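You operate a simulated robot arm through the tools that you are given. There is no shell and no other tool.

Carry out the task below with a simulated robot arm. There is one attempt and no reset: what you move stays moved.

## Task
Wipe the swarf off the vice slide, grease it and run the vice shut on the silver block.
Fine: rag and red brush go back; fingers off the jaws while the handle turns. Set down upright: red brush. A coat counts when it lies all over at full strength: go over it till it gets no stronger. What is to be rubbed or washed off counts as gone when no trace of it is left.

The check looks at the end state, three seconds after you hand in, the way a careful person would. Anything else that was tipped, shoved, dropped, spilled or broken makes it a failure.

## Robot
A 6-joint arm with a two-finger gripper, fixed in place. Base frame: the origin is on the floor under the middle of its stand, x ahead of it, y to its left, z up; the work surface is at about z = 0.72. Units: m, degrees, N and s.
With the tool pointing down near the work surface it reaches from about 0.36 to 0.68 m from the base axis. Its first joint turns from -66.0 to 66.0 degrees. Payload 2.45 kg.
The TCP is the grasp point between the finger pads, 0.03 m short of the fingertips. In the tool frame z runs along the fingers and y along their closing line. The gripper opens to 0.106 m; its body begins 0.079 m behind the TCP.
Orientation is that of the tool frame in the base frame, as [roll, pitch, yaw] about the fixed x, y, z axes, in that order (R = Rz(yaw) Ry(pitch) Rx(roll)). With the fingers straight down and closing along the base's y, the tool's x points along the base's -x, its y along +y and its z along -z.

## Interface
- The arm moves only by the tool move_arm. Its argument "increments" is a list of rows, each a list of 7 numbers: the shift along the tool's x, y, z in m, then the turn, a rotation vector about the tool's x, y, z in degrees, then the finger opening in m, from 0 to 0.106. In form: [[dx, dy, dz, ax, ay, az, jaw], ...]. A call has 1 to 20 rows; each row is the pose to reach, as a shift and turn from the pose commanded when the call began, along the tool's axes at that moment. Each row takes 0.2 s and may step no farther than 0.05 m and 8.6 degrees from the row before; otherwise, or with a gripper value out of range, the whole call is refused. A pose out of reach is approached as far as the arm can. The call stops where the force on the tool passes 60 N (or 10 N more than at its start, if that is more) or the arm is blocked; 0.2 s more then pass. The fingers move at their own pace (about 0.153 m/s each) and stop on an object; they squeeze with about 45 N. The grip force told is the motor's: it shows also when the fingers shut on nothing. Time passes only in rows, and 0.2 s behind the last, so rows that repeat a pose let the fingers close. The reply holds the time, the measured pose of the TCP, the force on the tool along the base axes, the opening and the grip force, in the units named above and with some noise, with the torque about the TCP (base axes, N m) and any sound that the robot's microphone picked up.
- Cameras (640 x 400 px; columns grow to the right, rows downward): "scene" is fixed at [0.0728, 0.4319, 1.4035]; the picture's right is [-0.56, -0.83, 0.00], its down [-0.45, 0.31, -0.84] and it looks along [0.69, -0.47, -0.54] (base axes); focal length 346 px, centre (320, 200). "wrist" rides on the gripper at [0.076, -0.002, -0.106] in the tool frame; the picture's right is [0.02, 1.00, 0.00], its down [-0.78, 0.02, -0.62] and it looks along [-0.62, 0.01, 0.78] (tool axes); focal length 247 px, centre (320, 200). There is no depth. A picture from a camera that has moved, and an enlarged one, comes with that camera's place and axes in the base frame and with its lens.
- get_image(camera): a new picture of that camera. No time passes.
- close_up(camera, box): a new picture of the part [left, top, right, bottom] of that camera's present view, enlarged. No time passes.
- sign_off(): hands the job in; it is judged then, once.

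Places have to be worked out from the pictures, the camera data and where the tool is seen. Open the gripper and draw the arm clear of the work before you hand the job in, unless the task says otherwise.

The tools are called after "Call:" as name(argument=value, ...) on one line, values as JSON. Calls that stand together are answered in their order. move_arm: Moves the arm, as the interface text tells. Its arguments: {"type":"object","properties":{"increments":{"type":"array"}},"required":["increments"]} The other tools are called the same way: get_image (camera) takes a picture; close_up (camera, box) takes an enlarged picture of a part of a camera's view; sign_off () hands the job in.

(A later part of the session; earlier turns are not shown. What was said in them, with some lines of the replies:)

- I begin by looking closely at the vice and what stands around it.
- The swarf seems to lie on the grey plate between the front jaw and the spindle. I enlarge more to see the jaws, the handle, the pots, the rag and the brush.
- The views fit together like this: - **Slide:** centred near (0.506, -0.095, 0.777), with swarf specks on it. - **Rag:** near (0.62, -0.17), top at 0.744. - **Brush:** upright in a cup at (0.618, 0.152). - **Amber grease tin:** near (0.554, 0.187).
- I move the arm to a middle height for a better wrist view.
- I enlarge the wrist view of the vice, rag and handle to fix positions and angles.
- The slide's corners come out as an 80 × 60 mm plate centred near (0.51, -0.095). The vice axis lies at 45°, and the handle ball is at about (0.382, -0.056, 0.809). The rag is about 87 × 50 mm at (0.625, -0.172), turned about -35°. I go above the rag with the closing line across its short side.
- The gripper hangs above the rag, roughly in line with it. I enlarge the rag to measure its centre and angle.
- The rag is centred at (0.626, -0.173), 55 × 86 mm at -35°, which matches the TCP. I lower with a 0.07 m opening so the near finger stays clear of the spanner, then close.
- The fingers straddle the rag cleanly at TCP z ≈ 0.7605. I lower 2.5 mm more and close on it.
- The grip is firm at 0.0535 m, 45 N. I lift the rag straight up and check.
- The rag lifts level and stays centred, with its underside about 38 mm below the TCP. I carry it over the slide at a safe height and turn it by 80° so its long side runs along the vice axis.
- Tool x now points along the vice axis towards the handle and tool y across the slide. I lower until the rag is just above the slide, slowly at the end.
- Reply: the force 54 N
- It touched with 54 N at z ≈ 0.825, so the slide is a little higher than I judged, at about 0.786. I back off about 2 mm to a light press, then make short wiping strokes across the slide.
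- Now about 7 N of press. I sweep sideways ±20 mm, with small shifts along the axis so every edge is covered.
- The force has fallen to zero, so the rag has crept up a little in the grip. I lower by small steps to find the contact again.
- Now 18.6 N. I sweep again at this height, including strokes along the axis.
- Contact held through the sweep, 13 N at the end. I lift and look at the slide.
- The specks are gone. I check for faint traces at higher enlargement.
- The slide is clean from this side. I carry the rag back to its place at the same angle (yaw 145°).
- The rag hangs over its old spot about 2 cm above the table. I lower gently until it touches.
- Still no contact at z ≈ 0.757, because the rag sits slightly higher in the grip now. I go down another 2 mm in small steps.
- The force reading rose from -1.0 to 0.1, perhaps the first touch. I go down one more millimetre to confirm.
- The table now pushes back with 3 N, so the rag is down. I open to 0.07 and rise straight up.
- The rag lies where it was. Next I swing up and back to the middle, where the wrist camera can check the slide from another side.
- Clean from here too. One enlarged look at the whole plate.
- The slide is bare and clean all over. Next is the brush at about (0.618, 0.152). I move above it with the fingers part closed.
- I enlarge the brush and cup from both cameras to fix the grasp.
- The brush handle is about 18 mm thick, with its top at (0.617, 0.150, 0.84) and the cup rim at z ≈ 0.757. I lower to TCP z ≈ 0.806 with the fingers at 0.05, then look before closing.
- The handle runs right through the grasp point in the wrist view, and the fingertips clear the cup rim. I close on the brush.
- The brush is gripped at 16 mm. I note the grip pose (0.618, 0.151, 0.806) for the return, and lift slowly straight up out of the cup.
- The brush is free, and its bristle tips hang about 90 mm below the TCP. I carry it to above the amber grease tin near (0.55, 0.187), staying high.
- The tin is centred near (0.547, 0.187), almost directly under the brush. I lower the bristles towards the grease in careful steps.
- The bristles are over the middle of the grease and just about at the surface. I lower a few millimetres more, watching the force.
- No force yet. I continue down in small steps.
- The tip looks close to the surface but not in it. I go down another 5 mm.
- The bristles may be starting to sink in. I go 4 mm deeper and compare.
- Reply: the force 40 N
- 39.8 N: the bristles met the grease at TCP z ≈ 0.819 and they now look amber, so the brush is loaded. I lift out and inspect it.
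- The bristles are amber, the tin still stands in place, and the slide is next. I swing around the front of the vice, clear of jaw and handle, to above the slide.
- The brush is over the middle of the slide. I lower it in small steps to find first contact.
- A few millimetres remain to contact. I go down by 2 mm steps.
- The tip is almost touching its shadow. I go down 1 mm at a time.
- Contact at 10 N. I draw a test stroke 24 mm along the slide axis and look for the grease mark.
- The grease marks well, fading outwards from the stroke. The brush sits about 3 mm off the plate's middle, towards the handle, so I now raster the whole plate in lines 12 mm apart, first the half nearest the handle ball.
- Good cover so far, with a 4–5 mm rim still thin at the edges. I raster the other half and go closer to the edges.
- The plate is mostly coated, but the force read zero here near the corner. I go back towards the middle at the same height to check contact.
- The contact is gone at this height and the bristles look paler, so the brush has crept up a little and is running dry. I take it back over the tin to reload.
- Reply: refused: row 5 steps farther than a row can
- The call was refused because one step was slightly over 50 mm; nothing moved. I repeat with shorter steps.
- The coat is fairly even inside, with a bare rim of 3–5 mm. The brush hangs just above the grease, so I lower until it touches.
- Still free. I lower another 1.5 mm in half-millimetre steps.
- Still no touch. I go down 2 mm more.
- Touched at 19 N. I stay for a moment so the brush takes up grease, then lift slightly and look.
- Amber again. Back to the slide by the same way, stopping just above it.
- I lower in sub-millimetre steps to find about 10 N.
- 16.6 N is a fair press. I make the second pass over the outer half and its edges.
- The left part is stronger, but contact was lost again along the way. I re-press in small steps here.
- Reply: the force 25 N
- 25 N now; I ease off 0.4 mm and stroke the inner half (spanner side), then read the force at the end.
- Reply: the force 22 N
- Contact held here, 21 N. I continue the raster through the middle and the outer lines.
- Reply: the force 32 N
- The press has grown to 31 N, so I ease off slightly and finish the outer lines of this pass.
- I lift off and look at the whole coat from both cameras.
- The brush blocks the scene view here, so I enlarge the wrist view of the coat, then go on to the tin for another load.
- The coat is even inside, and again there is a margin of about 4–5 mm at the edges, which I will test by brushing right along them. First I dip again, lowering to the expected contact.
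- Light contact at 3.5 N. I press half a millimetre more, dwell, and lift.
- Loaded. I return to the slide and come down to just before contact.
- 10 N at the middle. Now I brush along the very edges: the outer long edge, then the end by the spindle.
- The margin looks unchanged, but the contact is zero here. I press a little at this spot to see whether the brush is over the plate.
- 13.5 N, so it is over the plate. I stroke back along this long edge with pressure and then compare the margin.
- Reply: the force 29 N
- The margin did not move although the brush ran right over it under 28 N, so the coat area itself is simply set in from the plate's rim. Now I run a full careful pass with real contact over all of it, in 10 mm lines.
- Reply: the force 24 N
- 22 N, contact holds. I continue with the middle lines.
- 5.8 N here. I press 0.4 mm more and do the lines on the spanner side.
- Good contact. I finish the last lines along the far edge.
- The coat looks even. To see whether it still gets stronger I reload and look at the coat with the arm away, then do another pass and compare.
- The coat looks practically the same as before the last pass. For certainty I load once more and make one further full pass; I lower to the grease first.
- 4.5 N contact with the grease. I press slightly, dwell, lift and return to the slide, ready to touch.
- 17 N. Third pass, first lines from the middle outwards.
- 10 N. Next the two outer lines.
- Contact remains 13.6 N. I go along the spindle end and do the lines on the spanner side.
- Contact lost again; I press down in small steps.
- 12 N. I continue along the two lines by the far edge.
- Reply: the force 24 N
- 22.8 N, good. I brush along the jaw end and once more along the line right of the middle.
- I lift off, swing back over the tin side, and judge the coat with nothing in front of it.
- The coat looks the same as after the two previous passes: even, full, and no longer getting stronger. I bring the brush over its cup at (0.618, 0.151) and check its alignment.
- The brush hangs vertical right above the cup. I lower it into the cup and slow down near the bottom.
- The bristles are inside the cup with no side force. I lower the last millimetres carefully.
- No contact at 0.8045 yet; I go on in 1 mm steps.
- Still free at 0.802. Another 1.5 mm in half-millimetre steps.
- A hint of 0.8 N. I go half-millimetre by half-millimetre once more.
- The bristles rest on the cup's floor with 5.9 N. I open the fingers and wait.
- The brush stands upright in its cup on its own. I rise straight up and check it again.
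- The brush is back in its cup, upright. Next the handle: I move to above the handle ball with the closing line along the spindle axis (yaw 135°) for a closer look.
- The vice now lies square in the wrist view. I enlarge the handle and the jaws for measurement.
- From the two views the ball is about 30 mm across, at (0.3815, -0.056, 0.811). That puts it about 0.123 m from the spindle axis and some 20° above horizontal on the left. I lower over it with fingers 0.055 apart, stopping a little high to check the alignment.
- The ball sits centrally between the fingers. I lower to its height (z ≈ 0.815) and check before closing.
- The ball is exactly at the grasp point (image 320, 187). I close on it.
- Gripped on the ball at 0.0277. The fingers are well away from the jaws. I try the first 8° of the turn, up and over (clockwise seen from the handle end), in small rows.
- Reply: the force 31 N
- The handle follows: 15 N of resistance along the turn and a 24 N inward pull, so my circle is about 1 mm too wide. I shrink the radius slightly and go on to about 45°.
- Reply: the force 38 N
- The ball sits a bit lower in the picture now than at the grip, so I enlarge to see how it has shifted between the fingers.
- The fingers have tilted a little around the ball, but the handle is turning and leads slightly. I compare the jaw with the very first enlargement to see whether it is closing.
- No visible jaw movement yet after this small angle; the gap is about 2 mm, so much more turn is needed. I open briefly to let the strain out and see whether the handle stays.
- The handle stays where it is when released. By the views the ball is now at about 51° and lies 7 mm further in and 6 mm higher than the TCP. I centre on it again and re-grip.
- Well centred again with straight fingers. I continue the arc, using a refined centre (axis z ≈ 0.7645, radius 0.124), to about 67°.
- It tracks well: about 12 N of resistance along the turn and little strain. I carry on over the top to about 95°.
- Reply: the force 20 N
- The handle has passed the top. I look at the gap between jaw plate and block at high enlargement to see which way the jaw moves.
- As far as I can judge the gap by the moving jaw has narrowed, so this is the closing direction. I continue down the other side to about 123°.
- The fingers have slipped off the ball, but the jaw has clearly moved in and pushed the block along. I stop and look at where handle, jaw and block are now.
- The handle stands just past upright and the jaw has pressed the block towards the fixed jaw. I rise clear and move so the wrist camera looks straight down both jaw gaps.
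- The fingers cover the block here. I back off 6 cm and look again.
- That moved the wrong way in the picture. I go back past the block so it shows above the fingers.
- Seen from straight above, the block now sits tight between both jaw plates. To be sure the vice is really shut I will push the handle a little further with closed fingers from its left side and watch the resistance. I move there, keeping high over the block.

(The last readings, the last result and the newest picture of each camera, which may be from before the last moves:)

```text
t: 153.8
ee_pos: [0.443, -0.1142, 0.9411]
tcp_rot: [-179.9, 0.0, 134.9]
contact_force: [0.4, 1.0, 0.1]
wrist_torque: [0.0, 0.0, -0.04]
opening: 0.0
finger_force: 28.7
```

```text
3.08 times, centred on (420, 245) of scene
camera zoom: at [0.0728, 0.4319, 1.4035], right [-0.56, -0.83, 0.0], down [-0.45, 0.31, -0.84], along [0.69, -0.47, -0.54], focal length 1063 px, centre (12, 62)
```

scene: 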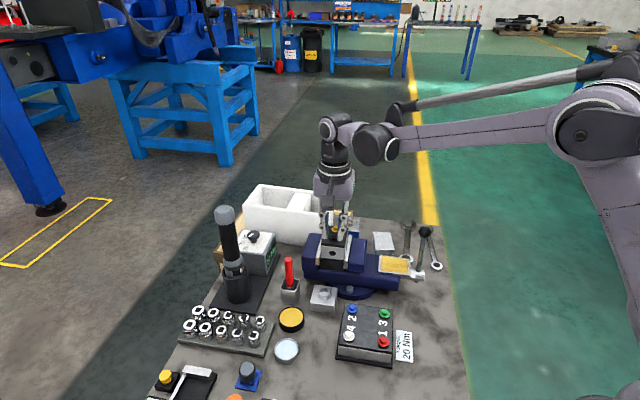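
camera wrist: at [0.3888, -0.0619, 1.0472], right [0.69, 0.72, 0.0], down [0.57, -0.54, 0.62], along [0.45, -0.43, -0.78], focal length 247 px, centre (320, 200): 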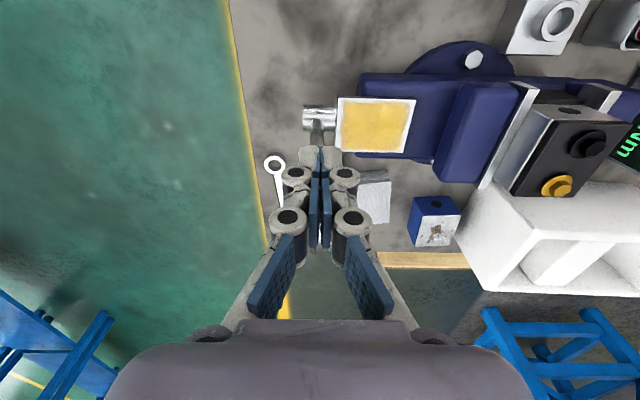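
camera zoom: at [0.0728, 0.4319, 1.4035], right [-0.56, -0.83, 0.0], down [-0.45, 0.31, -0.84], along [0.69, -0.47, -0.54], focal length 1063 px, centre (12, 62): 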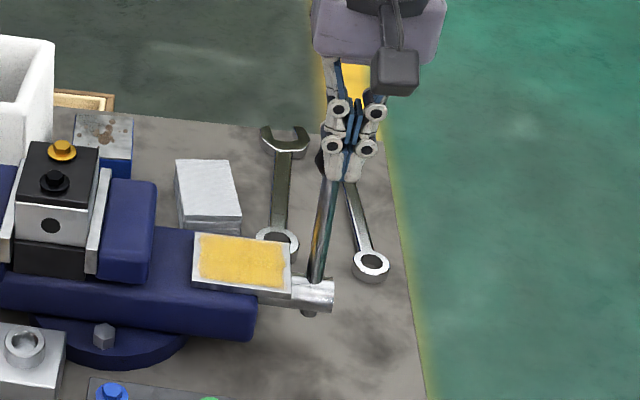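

The fingers are on the left side of the ball and clear of it. I lower beside it to ball height.

Call:
move_arm(increments=[[0, -0.002, 0.022, 0, 0, 0, 0.0], [0, -0.002, 0.044, 0, 0, 0, 0.0], [0, -0.002, 0.044, 0, 0, 0, 0.0]])

Call:
get_image(camera="wrist")

Call:
close_up(camera="scene", box=[370, 180, 470, 310])

```text
t: 154.6
ee_pos: [0.4408, -0.1154, 0.8965]
tcp_rot: [-180.0, 0.0, 135.0]
contact_force: [0.3, -0.8, 0.1]
wrist_torque: [0.01, 0.01, -0.02]
opening: 0.0
finger_force: 28.4
```

```text
taken
camera wrist: at [0.388, -0.0635, 1.003], right [0.69, 0.72, 0.0], down [0.57, -0.54, 0.62], along [0.45, -0.43, -0.78], focal length 247 px, centre (320, 200)
```

wrist: 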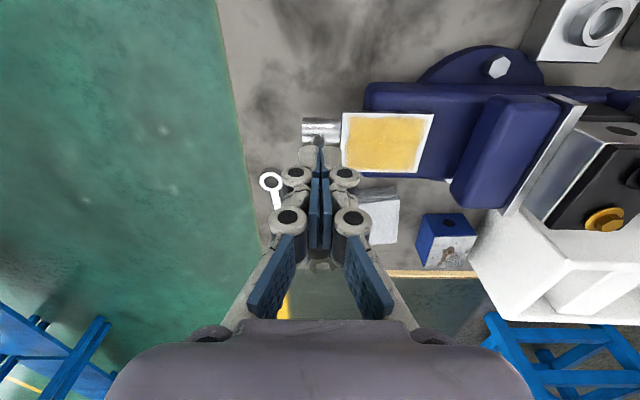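

```text
3.08 times, centred on (420, 245) of scene
camera zoom: at [0.0728, 0.4319, 1.4035], right [-0.56, -0.83, 0.0], down [-0.45, 0.31, -0.84], along [0.69, -0.47, -0.54], focal length 1063 px, centre (12, 62)
```

zoom: 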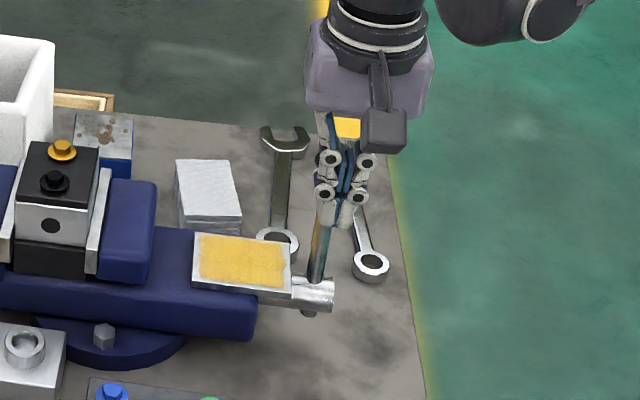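

I push slowly towards the ball in 4 mm steps and watch the force.

Call:
move_arm(increments=[[-0.005, 0, 0, 0, 0, 0, 0.0], [-0.01, 0, 0, 0, 0, 0, 0.0], [-0.014, 0, 0, 0, 0, 0, 0.0], [-0.018, 0, 0, 0, 0, 0, 0.0]])

```text
t: 155.6
ee_pos: [0.4537, -0.1294, 0.8975]
tcp_rot: [179.9, 0.0, 135.0]
contact_force: [0.2, -0.1, 0.1]
wrist_torque: [0.0, -0.01, -0.02]
opening: 0.0
finger_force: 28.3
```

No contact yet. I go on in 2 mm steps.

Call:
move_arm(increments=[[-0.003, 0, 0, 0, 0, 0, 0.0], [-0.006, 0, 0, 0, 0, 0, 0.0], [-0.008, 0, 0, 0, 0, 0, 0.0]])

Call:
close_up(camera="scene", box=[370, 180, 470, 310])

```text
t: 156.4
ee_pos: [0.4595, -0.1329, 0.8982]
tcp_rot: [179.9, 0.0, 135.0]
contact_force: [-0.3, 0.8, 0.1]
wrist_torque: [-0.01, 0.02, 0.01]
opening: 0.0061
finger_force: 28.3
```

```text
3.08 times, centred on (420, 245) of scene
camera zoom: at [0.0728, 0.4319, 1.4035], right [-0.56, -0.83, 0.0], down [-0.45, 0.31, -0.84], along [0.69, -0.47, -0.54], focal length 1063 px, centre (12, 62)
```

zoom: 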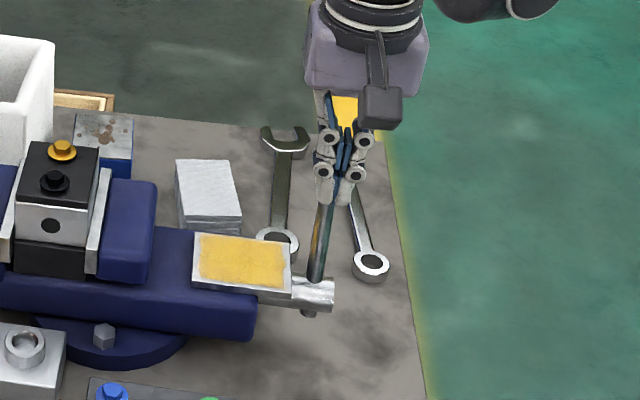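

The ball is wedging the fingertips apart (opening 0.006), so this is no clean push. I back off, rise, and turn the gripper by 90° so the fingers straddle the ball across the turning direction.

Call:
move_arm(increments=[[0.015, 0, 0, 0, 0, 0, 0.0], [0.03, 0, -0.02, 0, 0, 0, 0.02], [0.03, 0, -0.06, 0, 0, 0, 0.05], [0.03, 0, -0.08, 0, 0, -8, 0.06], [0.025, 0, -0.08, 0, 0, -16, 0.06], [0.02, 0, -0.08, 0, 0, -24, 0.06], [0.015, 0, -0.08, 0, 0, -32, 0.06], [0.01, 0, -0.08, 0, 0, -40, 0.06], [0.005, 0, -0.08, 0, 0, -48, 0.06], [0, 0, -0.08, 0, 0, -56, 0.06], [-0.005, 0, -0.08, 0, 0, -64, 0.06], [-0.01, 0, -0.08, 0, 0, -72, 0.06], [-0.016, 0, -0.08, 0, 0, -80, 0.06], [-0.022, 0, -0.08, 0, 0, -88, 0.06], [-0.024, 0, -0.08, 0, 0, -90, 0.06], [-0.024, 0, -0.08, 0, 0, -90, 0.06]])

Call:
get_image(camera="wrist")

Call:
close_up(camera="scene", box=[370, 160, 470, 310])

```text
t: 159.8
ee_pos: [0.4766, -0.1508, 0.9765]
tcp_rot: [180.0, 0.0, -135.0]
contact_force: [0.5, -0.7, -0.2]
wrist_torque: [0.01, -0.02, 0.02]
opening: 0.0599
finger_force: 0.1
```

```text
taken
camera wrist: at [0.4254, -0.2078, 1.0828], right [-0.72, 0.69, 0.0], down [0.54, 0.57, 0.62], along [0.43, 0.45, -0.78], focal length 247 px, centre (320, 200)
```

wrist: 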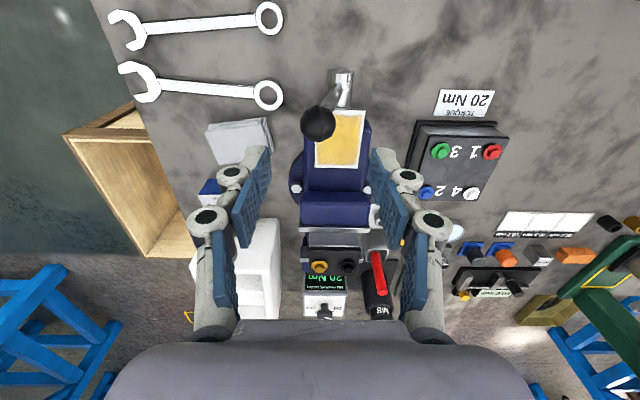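

```text
2.67 times, centred on (420, 235) of scene
camera zoom: at [0.0728, 0.4319, 1.4035], right [-0.56, -0.83, 0.0], down [-0.45, 0.31, -0.84], along [0.69, -0.47, -0.54], focal length 922 px, centre (53, 107)
```

zoom: 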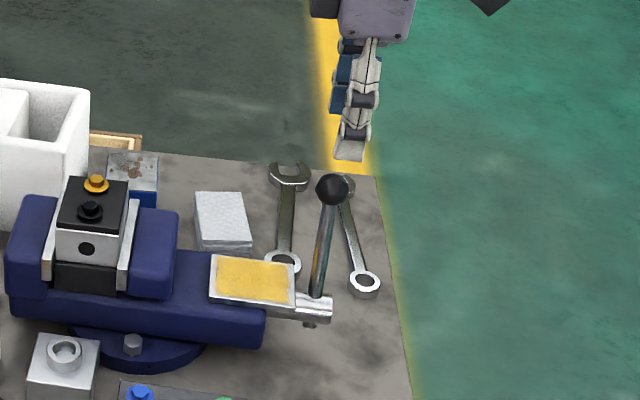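

The ball is at about (0.480, -0.155, 0.886), so the handle is near 101°. I lower with the fingers on either side of the ball, holding it with the fingertips only.

Call:
move_arm(increments=[[0.0007, -0.005, 0.03, 0, 0, 0, 0.06], [0.0007, -0.005, 0.06, 0, 0, 0, 0.055], [0.0007, -0.005, 0.0785, 0, 0, 0, 0.05], [0.0007, -0.005, 0.0785, 0, 0, 0, 0.05]])

Call:
get_image(camera="wrist")

Call:
close_up(camera="scene", box=[370, 160, 470, 310])

```text
t: 160.8
ee_pos: [0.4804, -0.1557, 0.8967]
tcp_rot: [180.0, 0.0, -135.0]
contact_force: [-0.2, 0.8, -0.9]
wrist_torque: [-0.01, 0.0, 0.02]
opening: 0.0502
finger_force: 0.1
```

```text
taken
camera wrist: at [0.4291, -0.2121, 1.0036], right [-0.72, 0.69, 0.0], down [0.54, 0.57, 0.62], along [0.43, 0.45, -0.78], focal length 247 px, centre (320, 200)
```

wrist: 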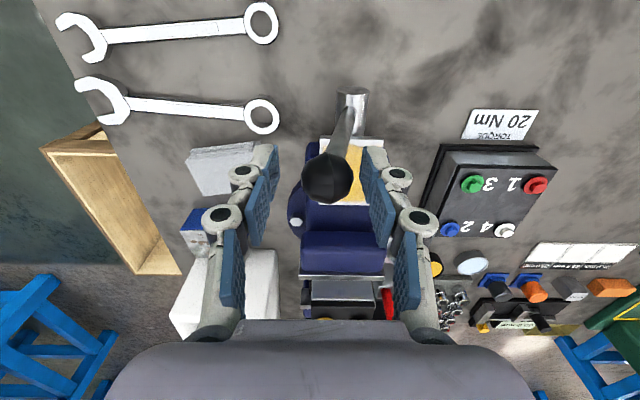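

```text
2.67 times, centred on (420, 235) of scene
camera zoom: at [0.0728, 0.4319, 1.4035], right [-0.56, -0.83, 0.0], down [-0.45, 0.31, -0.84], along [0.69, -0.47, -0.54], focal length 922 px, centre (53, 107)
```

zoom: 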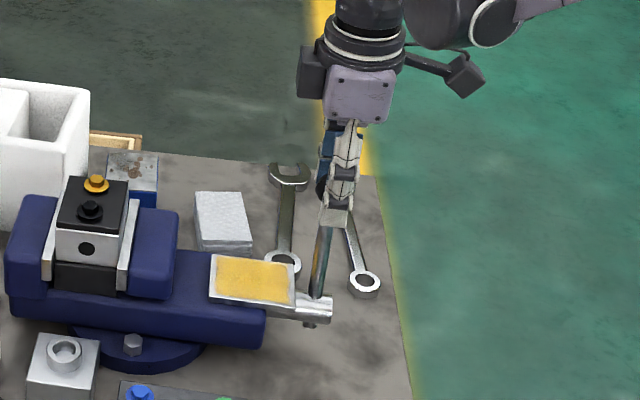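

The ball sits about 4 mm towards the left finger; I centre on it and close.

Call:
move_arm(increments=[[0, 0.0035, 0, 0, 0, 0, 0.05], [0, 0.0035, 0, 0, 0, 0, 0.035], [0, 0.0035, 0, 0, 0, 0, 0.02], [0, 0.0035, 0, 0, 0, 0, 0.02], [0, 0.0035, 0, 0, 0, 0, 0.02]])

Call:
get_image(camera="wrist")

```text
t: 162.0
ee_pos: [0.4786, -0.1537, 0.8973]
tcp_rot: [180.0, 0.0, -135.0]
contact_force: [1.1, -0.8, 3.8]
wrist_torque: [0.0, 0.05, 0.01]
opening: 0.028
finger_force: 44.7
```

```text
taken
camera wrist: at [0.4266, -0.2093, 1.004], right [-0.72, 0.69, 0.0], down [0.54, 0.57, 0.62], along [0.43, 0.45, -0.78], focal length 247 px, centre (320, 200)
```

wrist: 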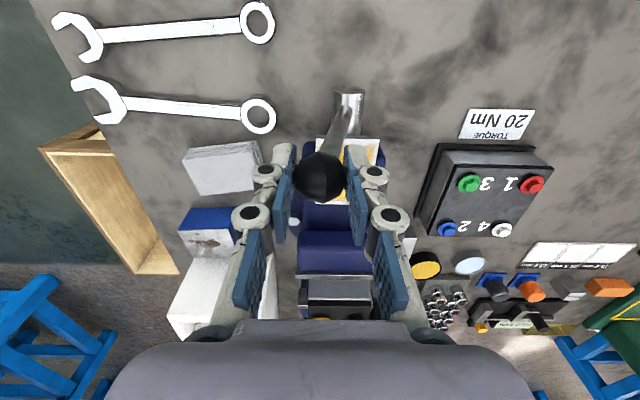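

Gripped across the turn direction with no strain. I push 2° further and read the resistance.

Call:
move_arm(increments=[[0, -0.002, 0.0004, 0, 0, 0, 0.02], [0, -0.0042, 0.0009, 0, 0, 0, 0.02]])

Call:
close_up(camera="scene", box=[338, 230, 362, 272])

```text
t: 162.6
ee_pos: [0.4807, -0.155, 0.8974]
tcp_rot: [179.9, -0.1, -135.0]
contact_force: [-4.8, 4.9, -2.6]
wrist_torque: [0.42, 0.38, 0.01]
opening: 0.028
finger_force: 44.9
```

```text
9.52 times, centred on (350, 251) of scene
camera zoom: at [0.0727, 0.432, 1.4035], right [-0.56, -0.83, 0.0], down [-0.45, 0.31, -0.84], along [0.69, -0.47, -0.54], focal length 3291 px, centre (34, -286)
```

zoom: 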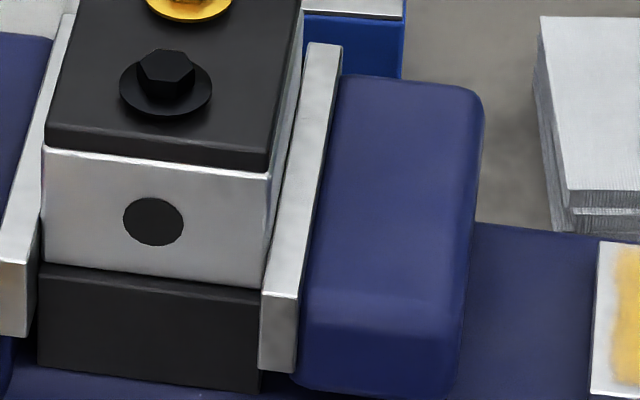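

Only 7 N resists, and the handle follows. I turn further to about 111° and check force and jaw.

Call:
move_arm(increments=[[0, -0.0042, 0.0011, 0, 0, 0, 0.02], [0, -0.0084, 0.0022, 0, 0, 0, 0.02], [0, -0.0125, 0.0036, 0, 0, 0, 0.02], [0, -0.0165, 0.005, 0, 0, 0, 0.02]])

Call:
close_up(camera="scene", box=[338, 230, 362, 272])

Call:
get_image(camera="wrist")

```text
t: 163.6
ee_pos: [0.4908, -0.1673, 0.8925]
tcp_rot: [180.0, 0.0, -135.0]
contact_force: [-2.3, 7.0, 0.7]
wrist_torque: [0.44, 0.57, 0.01]
opening: 0.028
finger_force: 44.8
```

```text
9.52 times, centred on (350, 251) of scene
camera zoom: at [0.0728, 0.432, 1.4035], right [-0.56, -0.83, 0.0], down [-0.45, 0.31, -0.84], along [0.69, -0.47, -0.54], focal length 3291 px, centre (34, -286)
```

zoom: 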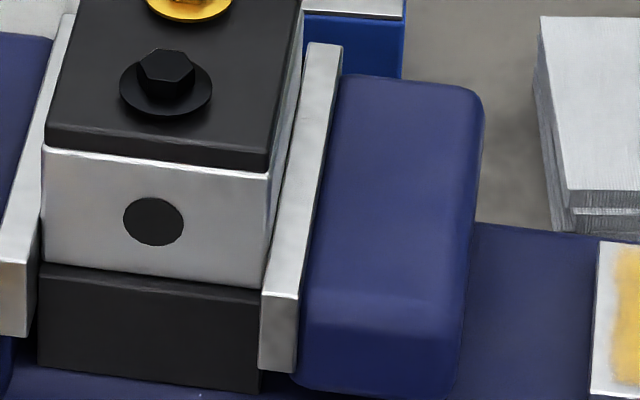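

```text
taken
camera wrist: at [0.4405, -0.2233, 0.9985], right [-0.72, 0.69, 0.0], down [0.54, 0.57, 0.62], along [0.43, 0.45, -0.78], focal length 247 px, centre (320, 200)
```

wrist: 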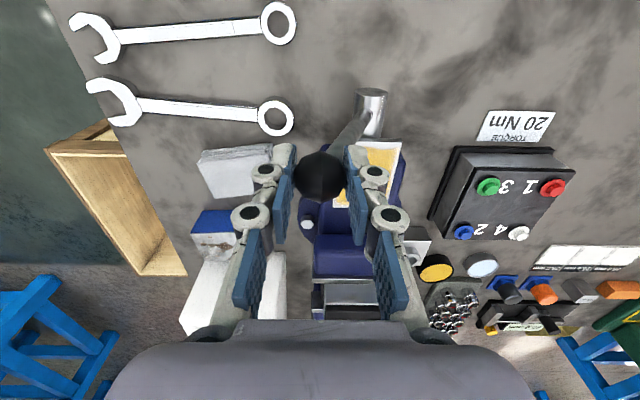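

The handle turns on with about 7 N, and the jaw stands still against the block. I carry it a bit further, to about 125°, to see whether it tightens or the jaw moves any more.

Call:
move_arm(increments=[[0, -0.004, 0.0014, 0, 0, 0, 0.02], [0, -0.008, 0.003, 0, 0, 0, 0.02], [0, -0.0119, 0.0048, 0, 0, 0, 0.02], [0, -0.0157, 0.0068, 0, 0, 0, 0.02]])

Call:
close_up(camera="scene", box=[338, 230, 362, 272])

Call:
close_up(camera="wrist", box=[250, 60, 450, 340])

```text
t: 164.6
ee_pos: [0.5035, -0.1794, 0.8864]
tcp_rot: [-179.9, 0.0, -135.0]
contact_force: [1.1, 8.6, 18.1]
wrist_torque: [1.09, 1.25, 0.07]
opening: 0.0301
finger_force: 45.2
```

```text
9.52 times, centred on (350, 251) of scene
camera zoom: at [0.0726, 0.4322, 1.4034], right [-0.56, -0.83, 0.0], down [-0.45, 0.31, -0.84], along [0.69, -0.47, -0.54], focal length 3291 px, centre (34, -286)
```

zoom: 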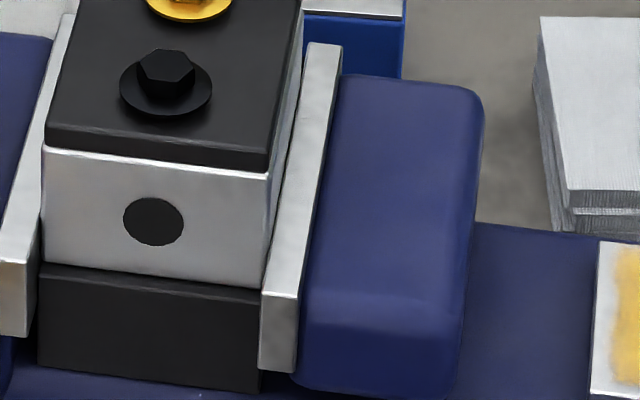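

```text
1.43 times, centred on (350, 200) of wrist
camera zoom: at [0.4519, -0.2348, 0.9922], right [-0.72, 0.69, 0.0], down [0.54, 0.57, 0.62], along [0.43, 0.45, -0.78], focal length 353 px, centre (277, 200)
```

zoom: 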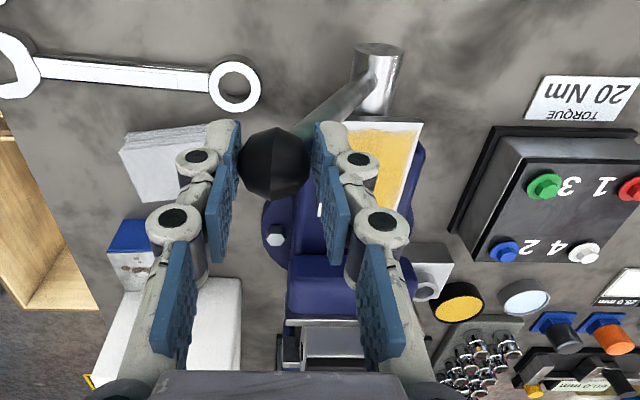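

Jaw and block have not moved any further while the handle went on to about 120°, so the jaw is up against the block. I release the ball, rise, and look at the gaps from above once more.

Call:
move_arm(increments=[[0, 0, 0, 0, 0, 0, 0.04], [0, 0, 0, 0, 0, 0, 0.06], [0, 0, -0.03, 0, 0, 0, 0.06], [0, 0, -0.07, 0, 0, 0, 0.06], [0, 0, -0.1, 0, 0, 0, 0.05], [0, 0, -0.1, 0, 0, 0, 0.05]])

Call:
get_image(camera="wrist")

Call:
close_up(camera="scene", box=[300, 180, 460, 310])

```text
t: 166.0
ee_pos: [0.5022, -0.1793, 0.9857]
tcp_rot: [-180.0, -0.1, -135.0]
contact_force: [0.2, -1.2, -0.7]
wrist_torque: [0.0, -0.04, 0.0]
opening: 0.0502
finger_force: 0.1
```

```text
taken
camera wrist: at [0.4516, -0.2346, 1.0921], right [-0.72, 0.69, 0.0], down [0.54, 0.57, 0.62], along [0.43, 0.45, -0.78], focal length 247 px, centre (320, 200)
```

wrist: 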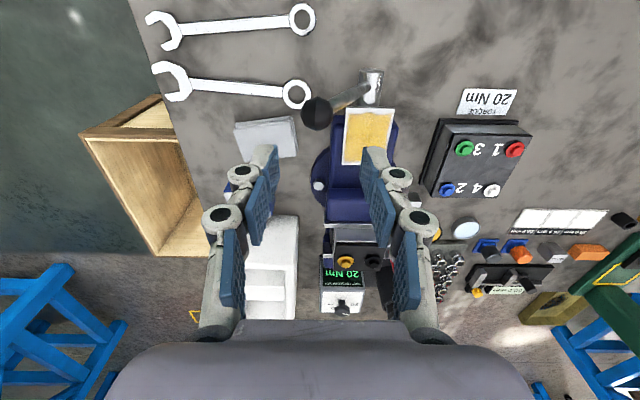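

```text
3.08 times, centred on (380, 245) of scene
camera zoom: at [0.0728, 0.4319, 1.4035], right [-0.56, -0.83, 0.0], down [-0.45, 0.31, -0.84], along [0.69, -0.47, -0.54], focal length 1063 px, centre (135, 62)
```

zoom: 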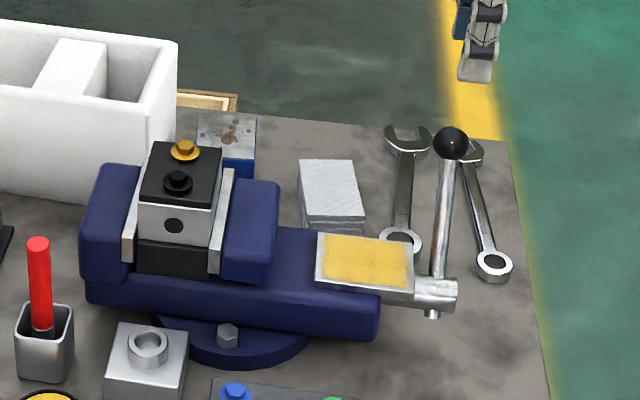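

The handle stands at 120° and the block looks gripped. A careful person would still lean on the handle to see that it is tight, so I close the fingers and press the ball down from above, step by step.

Call:
move_arm(increments=[[-0.001, -0.003, 0.0, 0, 0, 0, 0.02], [-0.002, -0.0055, 0.02, 0, 0, 0, 0.0], [-0.002, -0.0055, 0.045, 0, 0, 0, 0.0], [-0.002, -0.0055, 0.06, 0, 0, 0, 0.0], [-0.002, -0.0055, 0.06, 0, 0, 0, 0.0]])

Call:
get_image(camera="wrist")

Call:
close_up(camera="scene", box=[370, 160, 470, 310])

```text
t: 167.2
ee_pos: [0.5088, -0.1809, 0.9245]
tcp_rot: [-180.0, 0.0, -135.0]
contact_force: [0.2, 0.0, -0.9]
wrist_torque: [-0.03, 0.01, -0.02]
opening: 0.0002
finger_force: 28.8
```

```text
taken
camera wrist: at [0.4573, -0.2371, 1.0309], right [-0.72, 0.69, 0.0], down [0.54, 0.57, 0.62], along [0.43, 0.45, -0.78], focal length 247 px, centre (320, 200)
```

wrist: 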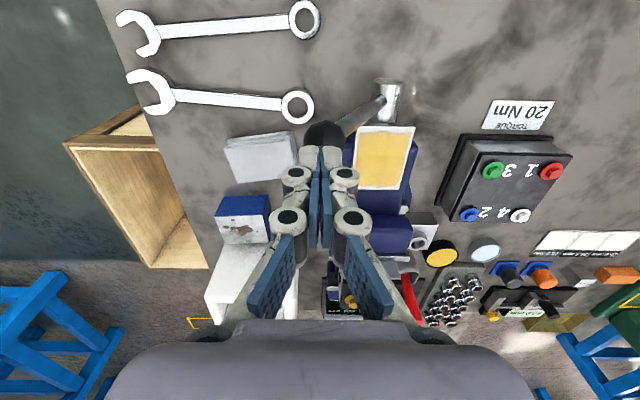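

```text
2.67 times, centred on (420, 235) of scene
camera zoom: at [0.0728, 0.4319, 1.4035], right [-0.56, -0.83, 0.0], down [-0.45, 0.31, -0.84], along [0.69, -0.47, -0.54], focal length 922 px, centre (53, 107)
```

zoom: 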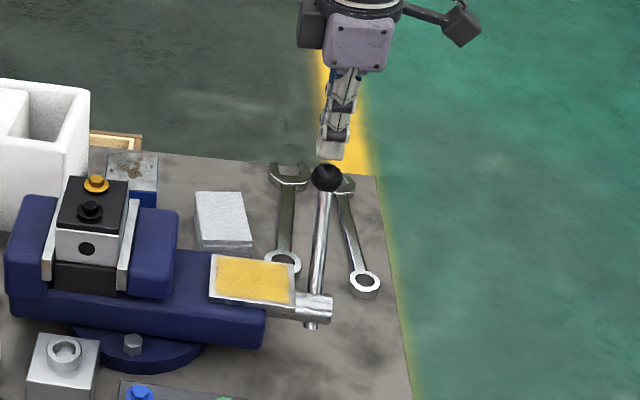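

The fingertips are right above the ball. I press down along the arc to about 128° and read the force.

Call:
move_arm(increments=[[0, 0, 0.005, 0, 0, 0, 0.0], [0, 0, 0.0085, 0, 0, 0, 0.0], [0, -0.004, 0.012, 0, 0, 0, 0.0], [0, -0.009, 0.0155, 0, 0, 0, 0.0], [0, -0.014, 0.0195, 0, 0, 0, 0.0]])

Call:
close_up(camera="scene", box=[370, 160, 470, 310])

Call:
close_up(camera="scene", box=[338, 230, 362, 272])

```text
t: 168.4
ee_pos: [0.5195, -0.1928, 0.9065]
tcp_rot: [-179.9, 0.0, -135.0]
contact_force: [8.2, -5.0, 17.4]
wrist_torque: [-0.07, -0.13, -0.01]
opening: 0.0002
finger_force: 28.6
```

```text
2.67 times, centred on (420, 235) of scene
camera zoom: at [0.0728, 0.4319, 1.4035], right [-0.56, -0.83, 0.0], down [-0.45, 0.31, -0.84], along [0.69, -0.47, -0.54], focal length 922 px, centre (53, 107)
```

zoom: 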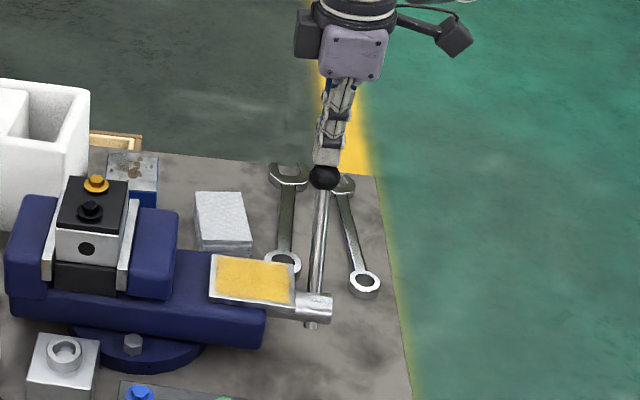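

```text
9.52 times, centred on (350, 251) of scene
camera zoom: at [0.0728, 0.4319, 1.4035], right [-0.56, -0.83, 0.0], down [-0.45, 0.31, -0.84], along [0.69, -0.47, -0.54], focal length 3291 px, centre (34, -286)
```

zoom: 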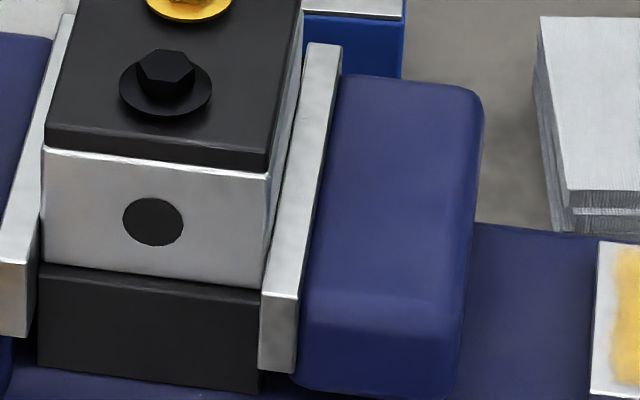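

The handle still gives way at 17 N downward. I press on along the arc towards about 148° to find a stop.

Call:
move_arm(increments=[[0, -0.0034, 0.003, 0, 0, 0, 0.0], [0, -0.0067, 0.006, 0, 0, 0, 0.0], [0, -0.0098, 0.009, 0, 0, 0, 0.0], [0, -0.0129, 0.012, 0, 0, 0, 0.0], [0, -0.0158, 0.0152, 0, 0, 0, 0.0], [0, -0.0187, 0.0184, 0, 0, 0, 0.0], [0, -0.0214, 0.0218, 0, 0, 0, 0.0], [0, -0.024, 0.0252, 0, 0, 0, 0.0]])

Call:
close_up(camera="scene", box=[300, 180, 460, 310])

Call:
close_up(camera="scene", box=[338, 230, 362, 272])

```text
t: 170.2
ee_pos: [0.5345, -0.2082, 0.8799]
tcp_rot: [179.9, 0.0, -135.1]
contact_force: [2.0, -1.0, 4.0]
wrist_torque: [0.0, -0.04, 0.01]
opening: 0.0001
finger_force: 28.0
```

```text
3.08 times, centred on (380, 245) of scene
camera zoom: at [0.0728, 0.4319, 1.4035], right [-0.56, -0.83, 0.0], down [-0.45, 0.31, -0.84], along [0.69, -0.47, -0.54], focal length 1063 px, centre (135, 62)
```

zoom: 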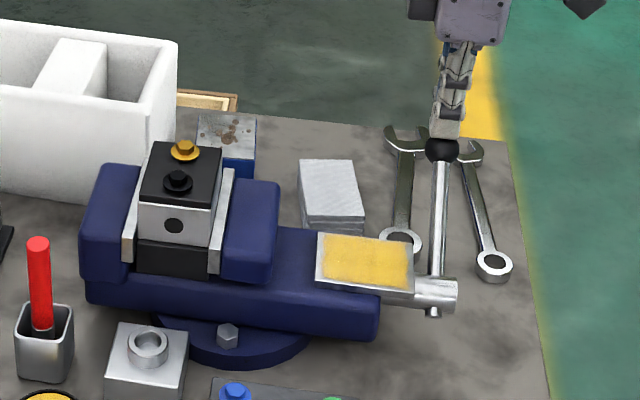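

```text
9.52 times, centred on (350, 251) of scene
camera zoom: at [0.0728, 0.4319, 1.4035], right [-0.56, -0.83, 0.0], down [-0.45, 0.31, -0.84], along [0.69, -0.47, -0.54], focal length 3291 px, centre (34, -286)
```

zoom: 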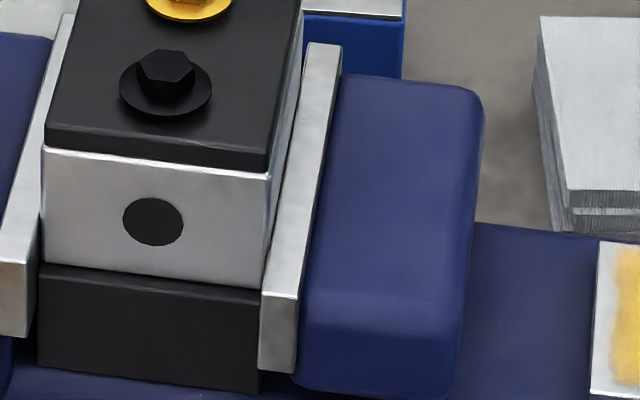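

Even at about 145° the jaw stays put against the block and nothing else changes, so the vice is shut. I lift off the handle, open the gripper and draw the arm back high and clear.

Call:
move_arm(increments=[[0, 0, -0.04, 0, 0, 0, 0.0], [0, 0, -0.08, 0, 0, 0, 0.02], [0, 0, -0.12, 0, 0, 0, 0.05], [0.02, 0.02, -0.15, 0, 0, 0, 0.08], [0.05, 0.05, -0.17, 0, 0, 5, 0.1], [0.08, 0.08, -0.19, 0, 0, 12, 0.1], [0.11, 0.1, -0.2, 0, 0, 20, 0.1], [0.13, 0.12, -0.21, 0, 0, 28, 0.1], [0.14, 0.13, -0.22, 0, 0, 36, 0.1], [0.14, 0.13, -0.22, 0, 0, 45, 0.1]])

Call:
get_image(camera="wrist")

Call:
get_image(camera="scene")

```text
refused: row 10 steps farther than a row can; nothing moved
```

```text
taken
camera wrist: at [0.4837, -0.264, 0.9865], right [-0.72, 0.69, 0.0], down [0.54, 0.57, 0.62], along [0.43, 0.45, -0.78], focal length 247 px, centre (320, 200)
```

wrist: 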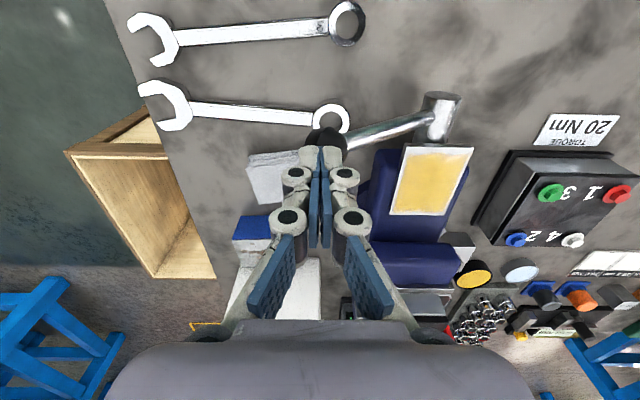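

```text
taken
```

scene: 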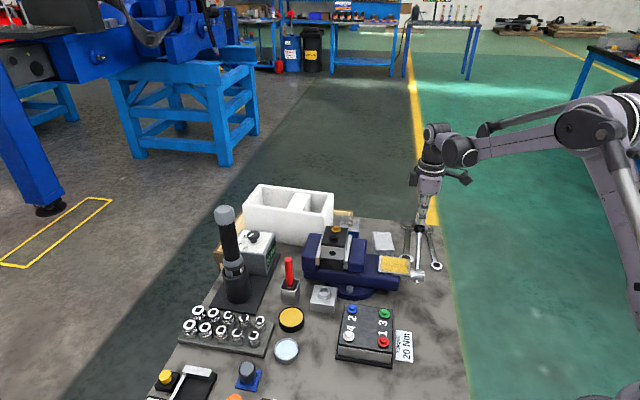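

The last row turned 9°, above the limit; nothing moved. I repeat it with smaller turns, heading back towards the start pose.

Call:
move_arm(increments=[[0, 0, -0.04, 0, 0, 0, 0.0], [0, 0, -0.085, 0, 0, 0, 0.02], [0, 0, -0.13, 0, 0, 0, 0.05], [0, 0.03, -0.16, 0, 0, -4, 0.08], [0, 0.065, -0.18, 0, 0, -8, 0.1], [0, 0.1, -0.19, 0, 0, -12, 0.1], [0, 0.14, -0.2, 0, 0, -16, 0.1], [-0.002, 0.18, -0.21, 0, 0, -20, 0.1], [-0.004, 0.22, -0.22, 0, 0, -24, 0.1], [-0.006, 0.25, -0.23, 0, 0, -28, 0.1], [-0.007, 0.276, -0.23, 0, 0, -32, 0.1]])

Call:
get_image(camera="wrist")

Call:
get_image(camera="scene")

```text
t: 172.6
ee_pos: [0.3447, -0.0078, 1.1113]
tcp_rot: [179.9, 0.0, -102.9]
contact_force: [0.1, -0.1, 0.0]
wrist_torque: [0.02, -0.01, 0.0]
opening: 0.1
finger_force: 0.0
```

```text
taken
camera wrist: at [0.3308, -0.0831, 1.217], right [-0.98, 0.2, 0.0], down [0.16, 0.77, 0.62], along [0.13, 0.61, -0.78], focal length 247 px, centre (320, 200)
```

wrist: 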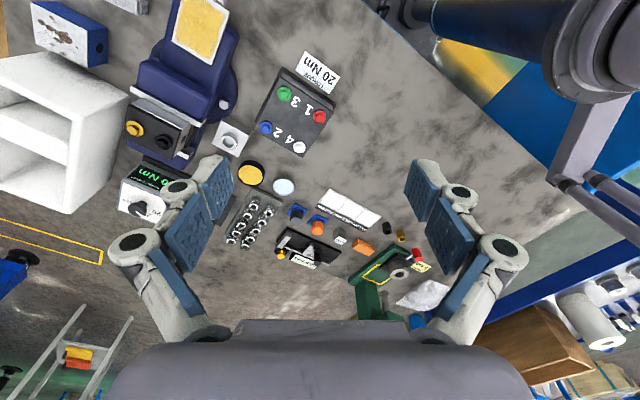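

```text
taken
```

scene: 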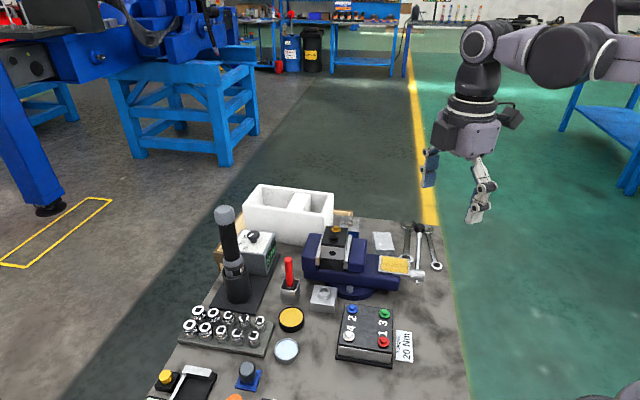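

The arm is clear. I turn the wrist back so its camera shows the vice for a last inspection, and enlarge the key spots in the scene view.

Call:
move_arm(increments=[[0, 0, 0, 0, 0, 8, 0.1], [0, 0, 0, 0, 0, 16, 0.1], [0, 0, 0, 0, 0, 24, 0.1], [0, 0, 0, 0, 0, 32, 0.1], [0, 0, 0, 0, 0, 40, 0.1], [0, 0, 0, 0, 0, 48, 0.1], [0, 0, 0, 0, 0, 56, 0.1], [0, 0, 0, 0, 0, 64, 0.1], [0, 0, 0, 0, 0, 72, 0.1], [0, 0, 0, 0, 0, 77, 0.1], [0, 0, 0, 0, 0, 77, 0.1]])

Call:
close_up(camera="wrist", box=[200, 40, 440, 240])

Call:
close_up(camera="scene", box=[295, 215, 455, 315])

Call:
close_up(camera="scene", box=[380, 240, 430, 285])

Call:
close_up(camera="scene", box=[140, 200, 340, 400])

```text
t: 175.0
ee_pos: [0.345, -0.0076, 1.11]
tcp_rot: [179.9, -0.1, 179.9]
contact_force: [-0.9, 0.4, 0.0]
wrist_torque: [-0.01, -0.01, -0.04]
opening: 0.1001
finger_force: 0.1
```

```text
2.00 times, centred on (320, 140) of wrist
camera zoom: at [0.2702, -0.0099, 1.2169], right [-0.02, 1.0, 0.0], down [0.78, 0.02, 0.62], along [0.62, 0.01, -0.78], focal length 494 px, centre (320, 320)
```

zoom: 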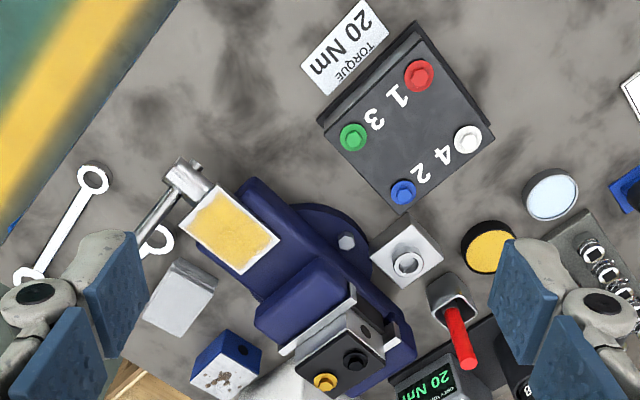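

```text
4.00 times, centred on (375, 265) of scene
camera zoom: at [0.0728, 0.4319, 1.4035], right [-0.56, -0.83, 0.0], down [-0.45, 0.31, -0.84], along [0.69, -0.47, -0.54], focal length 1382 px, centre (100, -60)
```

zoom: 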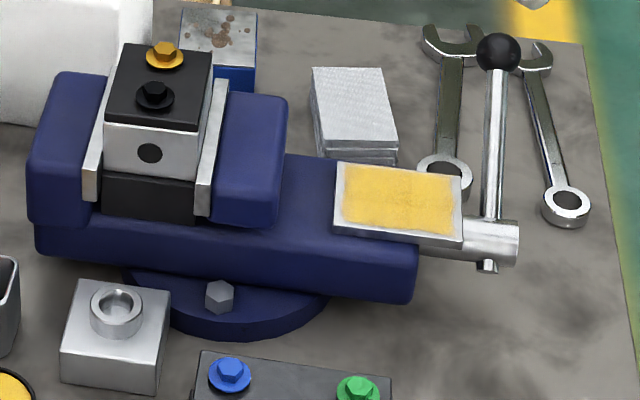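

```text
8.89 times, centred on (405, 262) of scene
camera zoom: at [0.0728, 0.4319, 1.4035], right [-0.56, -0.83, 0.0], down [-0.45, 0.31, -0.84], along [0.69, -0.47, -0.54], focal length 3072 px, centre (-436, -356)
```

zoom: 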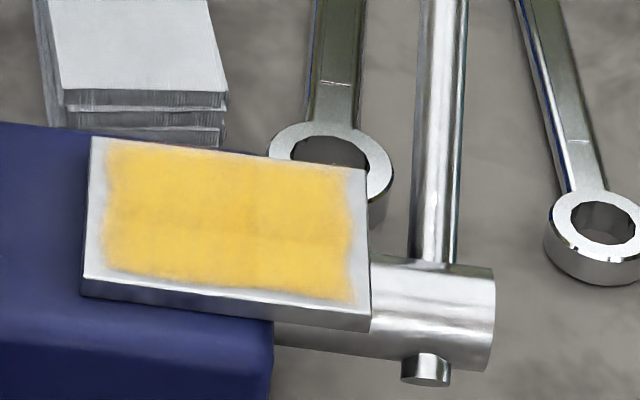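

```text
2.00 times, centred on (240, 300) of scene
camera zoom: at [0.0728, 0.4319, 1.4035], right [-0.56, -0.83, 0.0], down [-0.45, 0.31, -0.84], along [0.69, -0.47, -0.54], focal length 691 px, centre (480, 0)
```

zoom: 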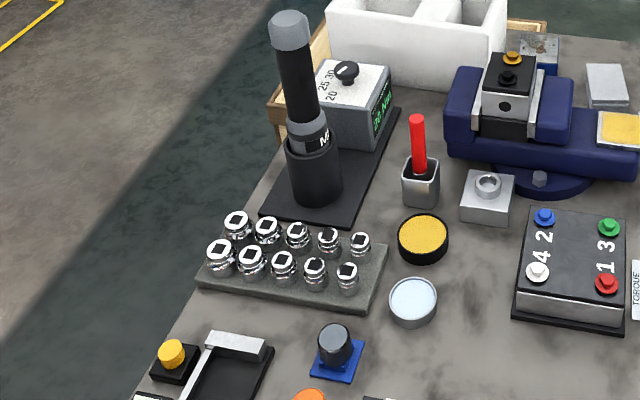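

Last inspection:
- **Slide:** clean, with an even coat of grease.
- **Rag and red brush:** the rag is in its place and the brush stands upright in its cup.
- **Vice:** the silver block sits between both jaw plates.
- **Bench:** nothing else has been displaced.

The gripper is open and the arm is well clear, so I hand in.

Call:
sign_off()

```text
The job is handed in.
```

I wiped the vice slide clean, greased it, ran the vice shut on the silver block and handed the job in. I don't have the result of the check.

- **Slide:** no trace of swarf was left in any view. The grease lies evenly and got no stronger over the last two passes. A rim of about 4 mm around the plate stayed bare even with the brush pressed right along one long edge. I took the coat area to stop short of the plate's edge.
- **Vice:** the jaw stayed still for the first 75° of turn, then closed about 4 mm and pushed the block against the fixed jaw. Both jaw plates looked tight from above. After that the handle kept turning lightly, to about 145°, with no further jaw movement, so I felt no firm stop. My grip slipped off the handle ball once. The fingers never touched the jaws while it turned.
- **Rag and brush:** the rag is back in its place and the red brush stands upright in its cup.
- **Rest of the bench:** the last pictures show nothing else moved or tipped. The gripper is open and the arm is clear.
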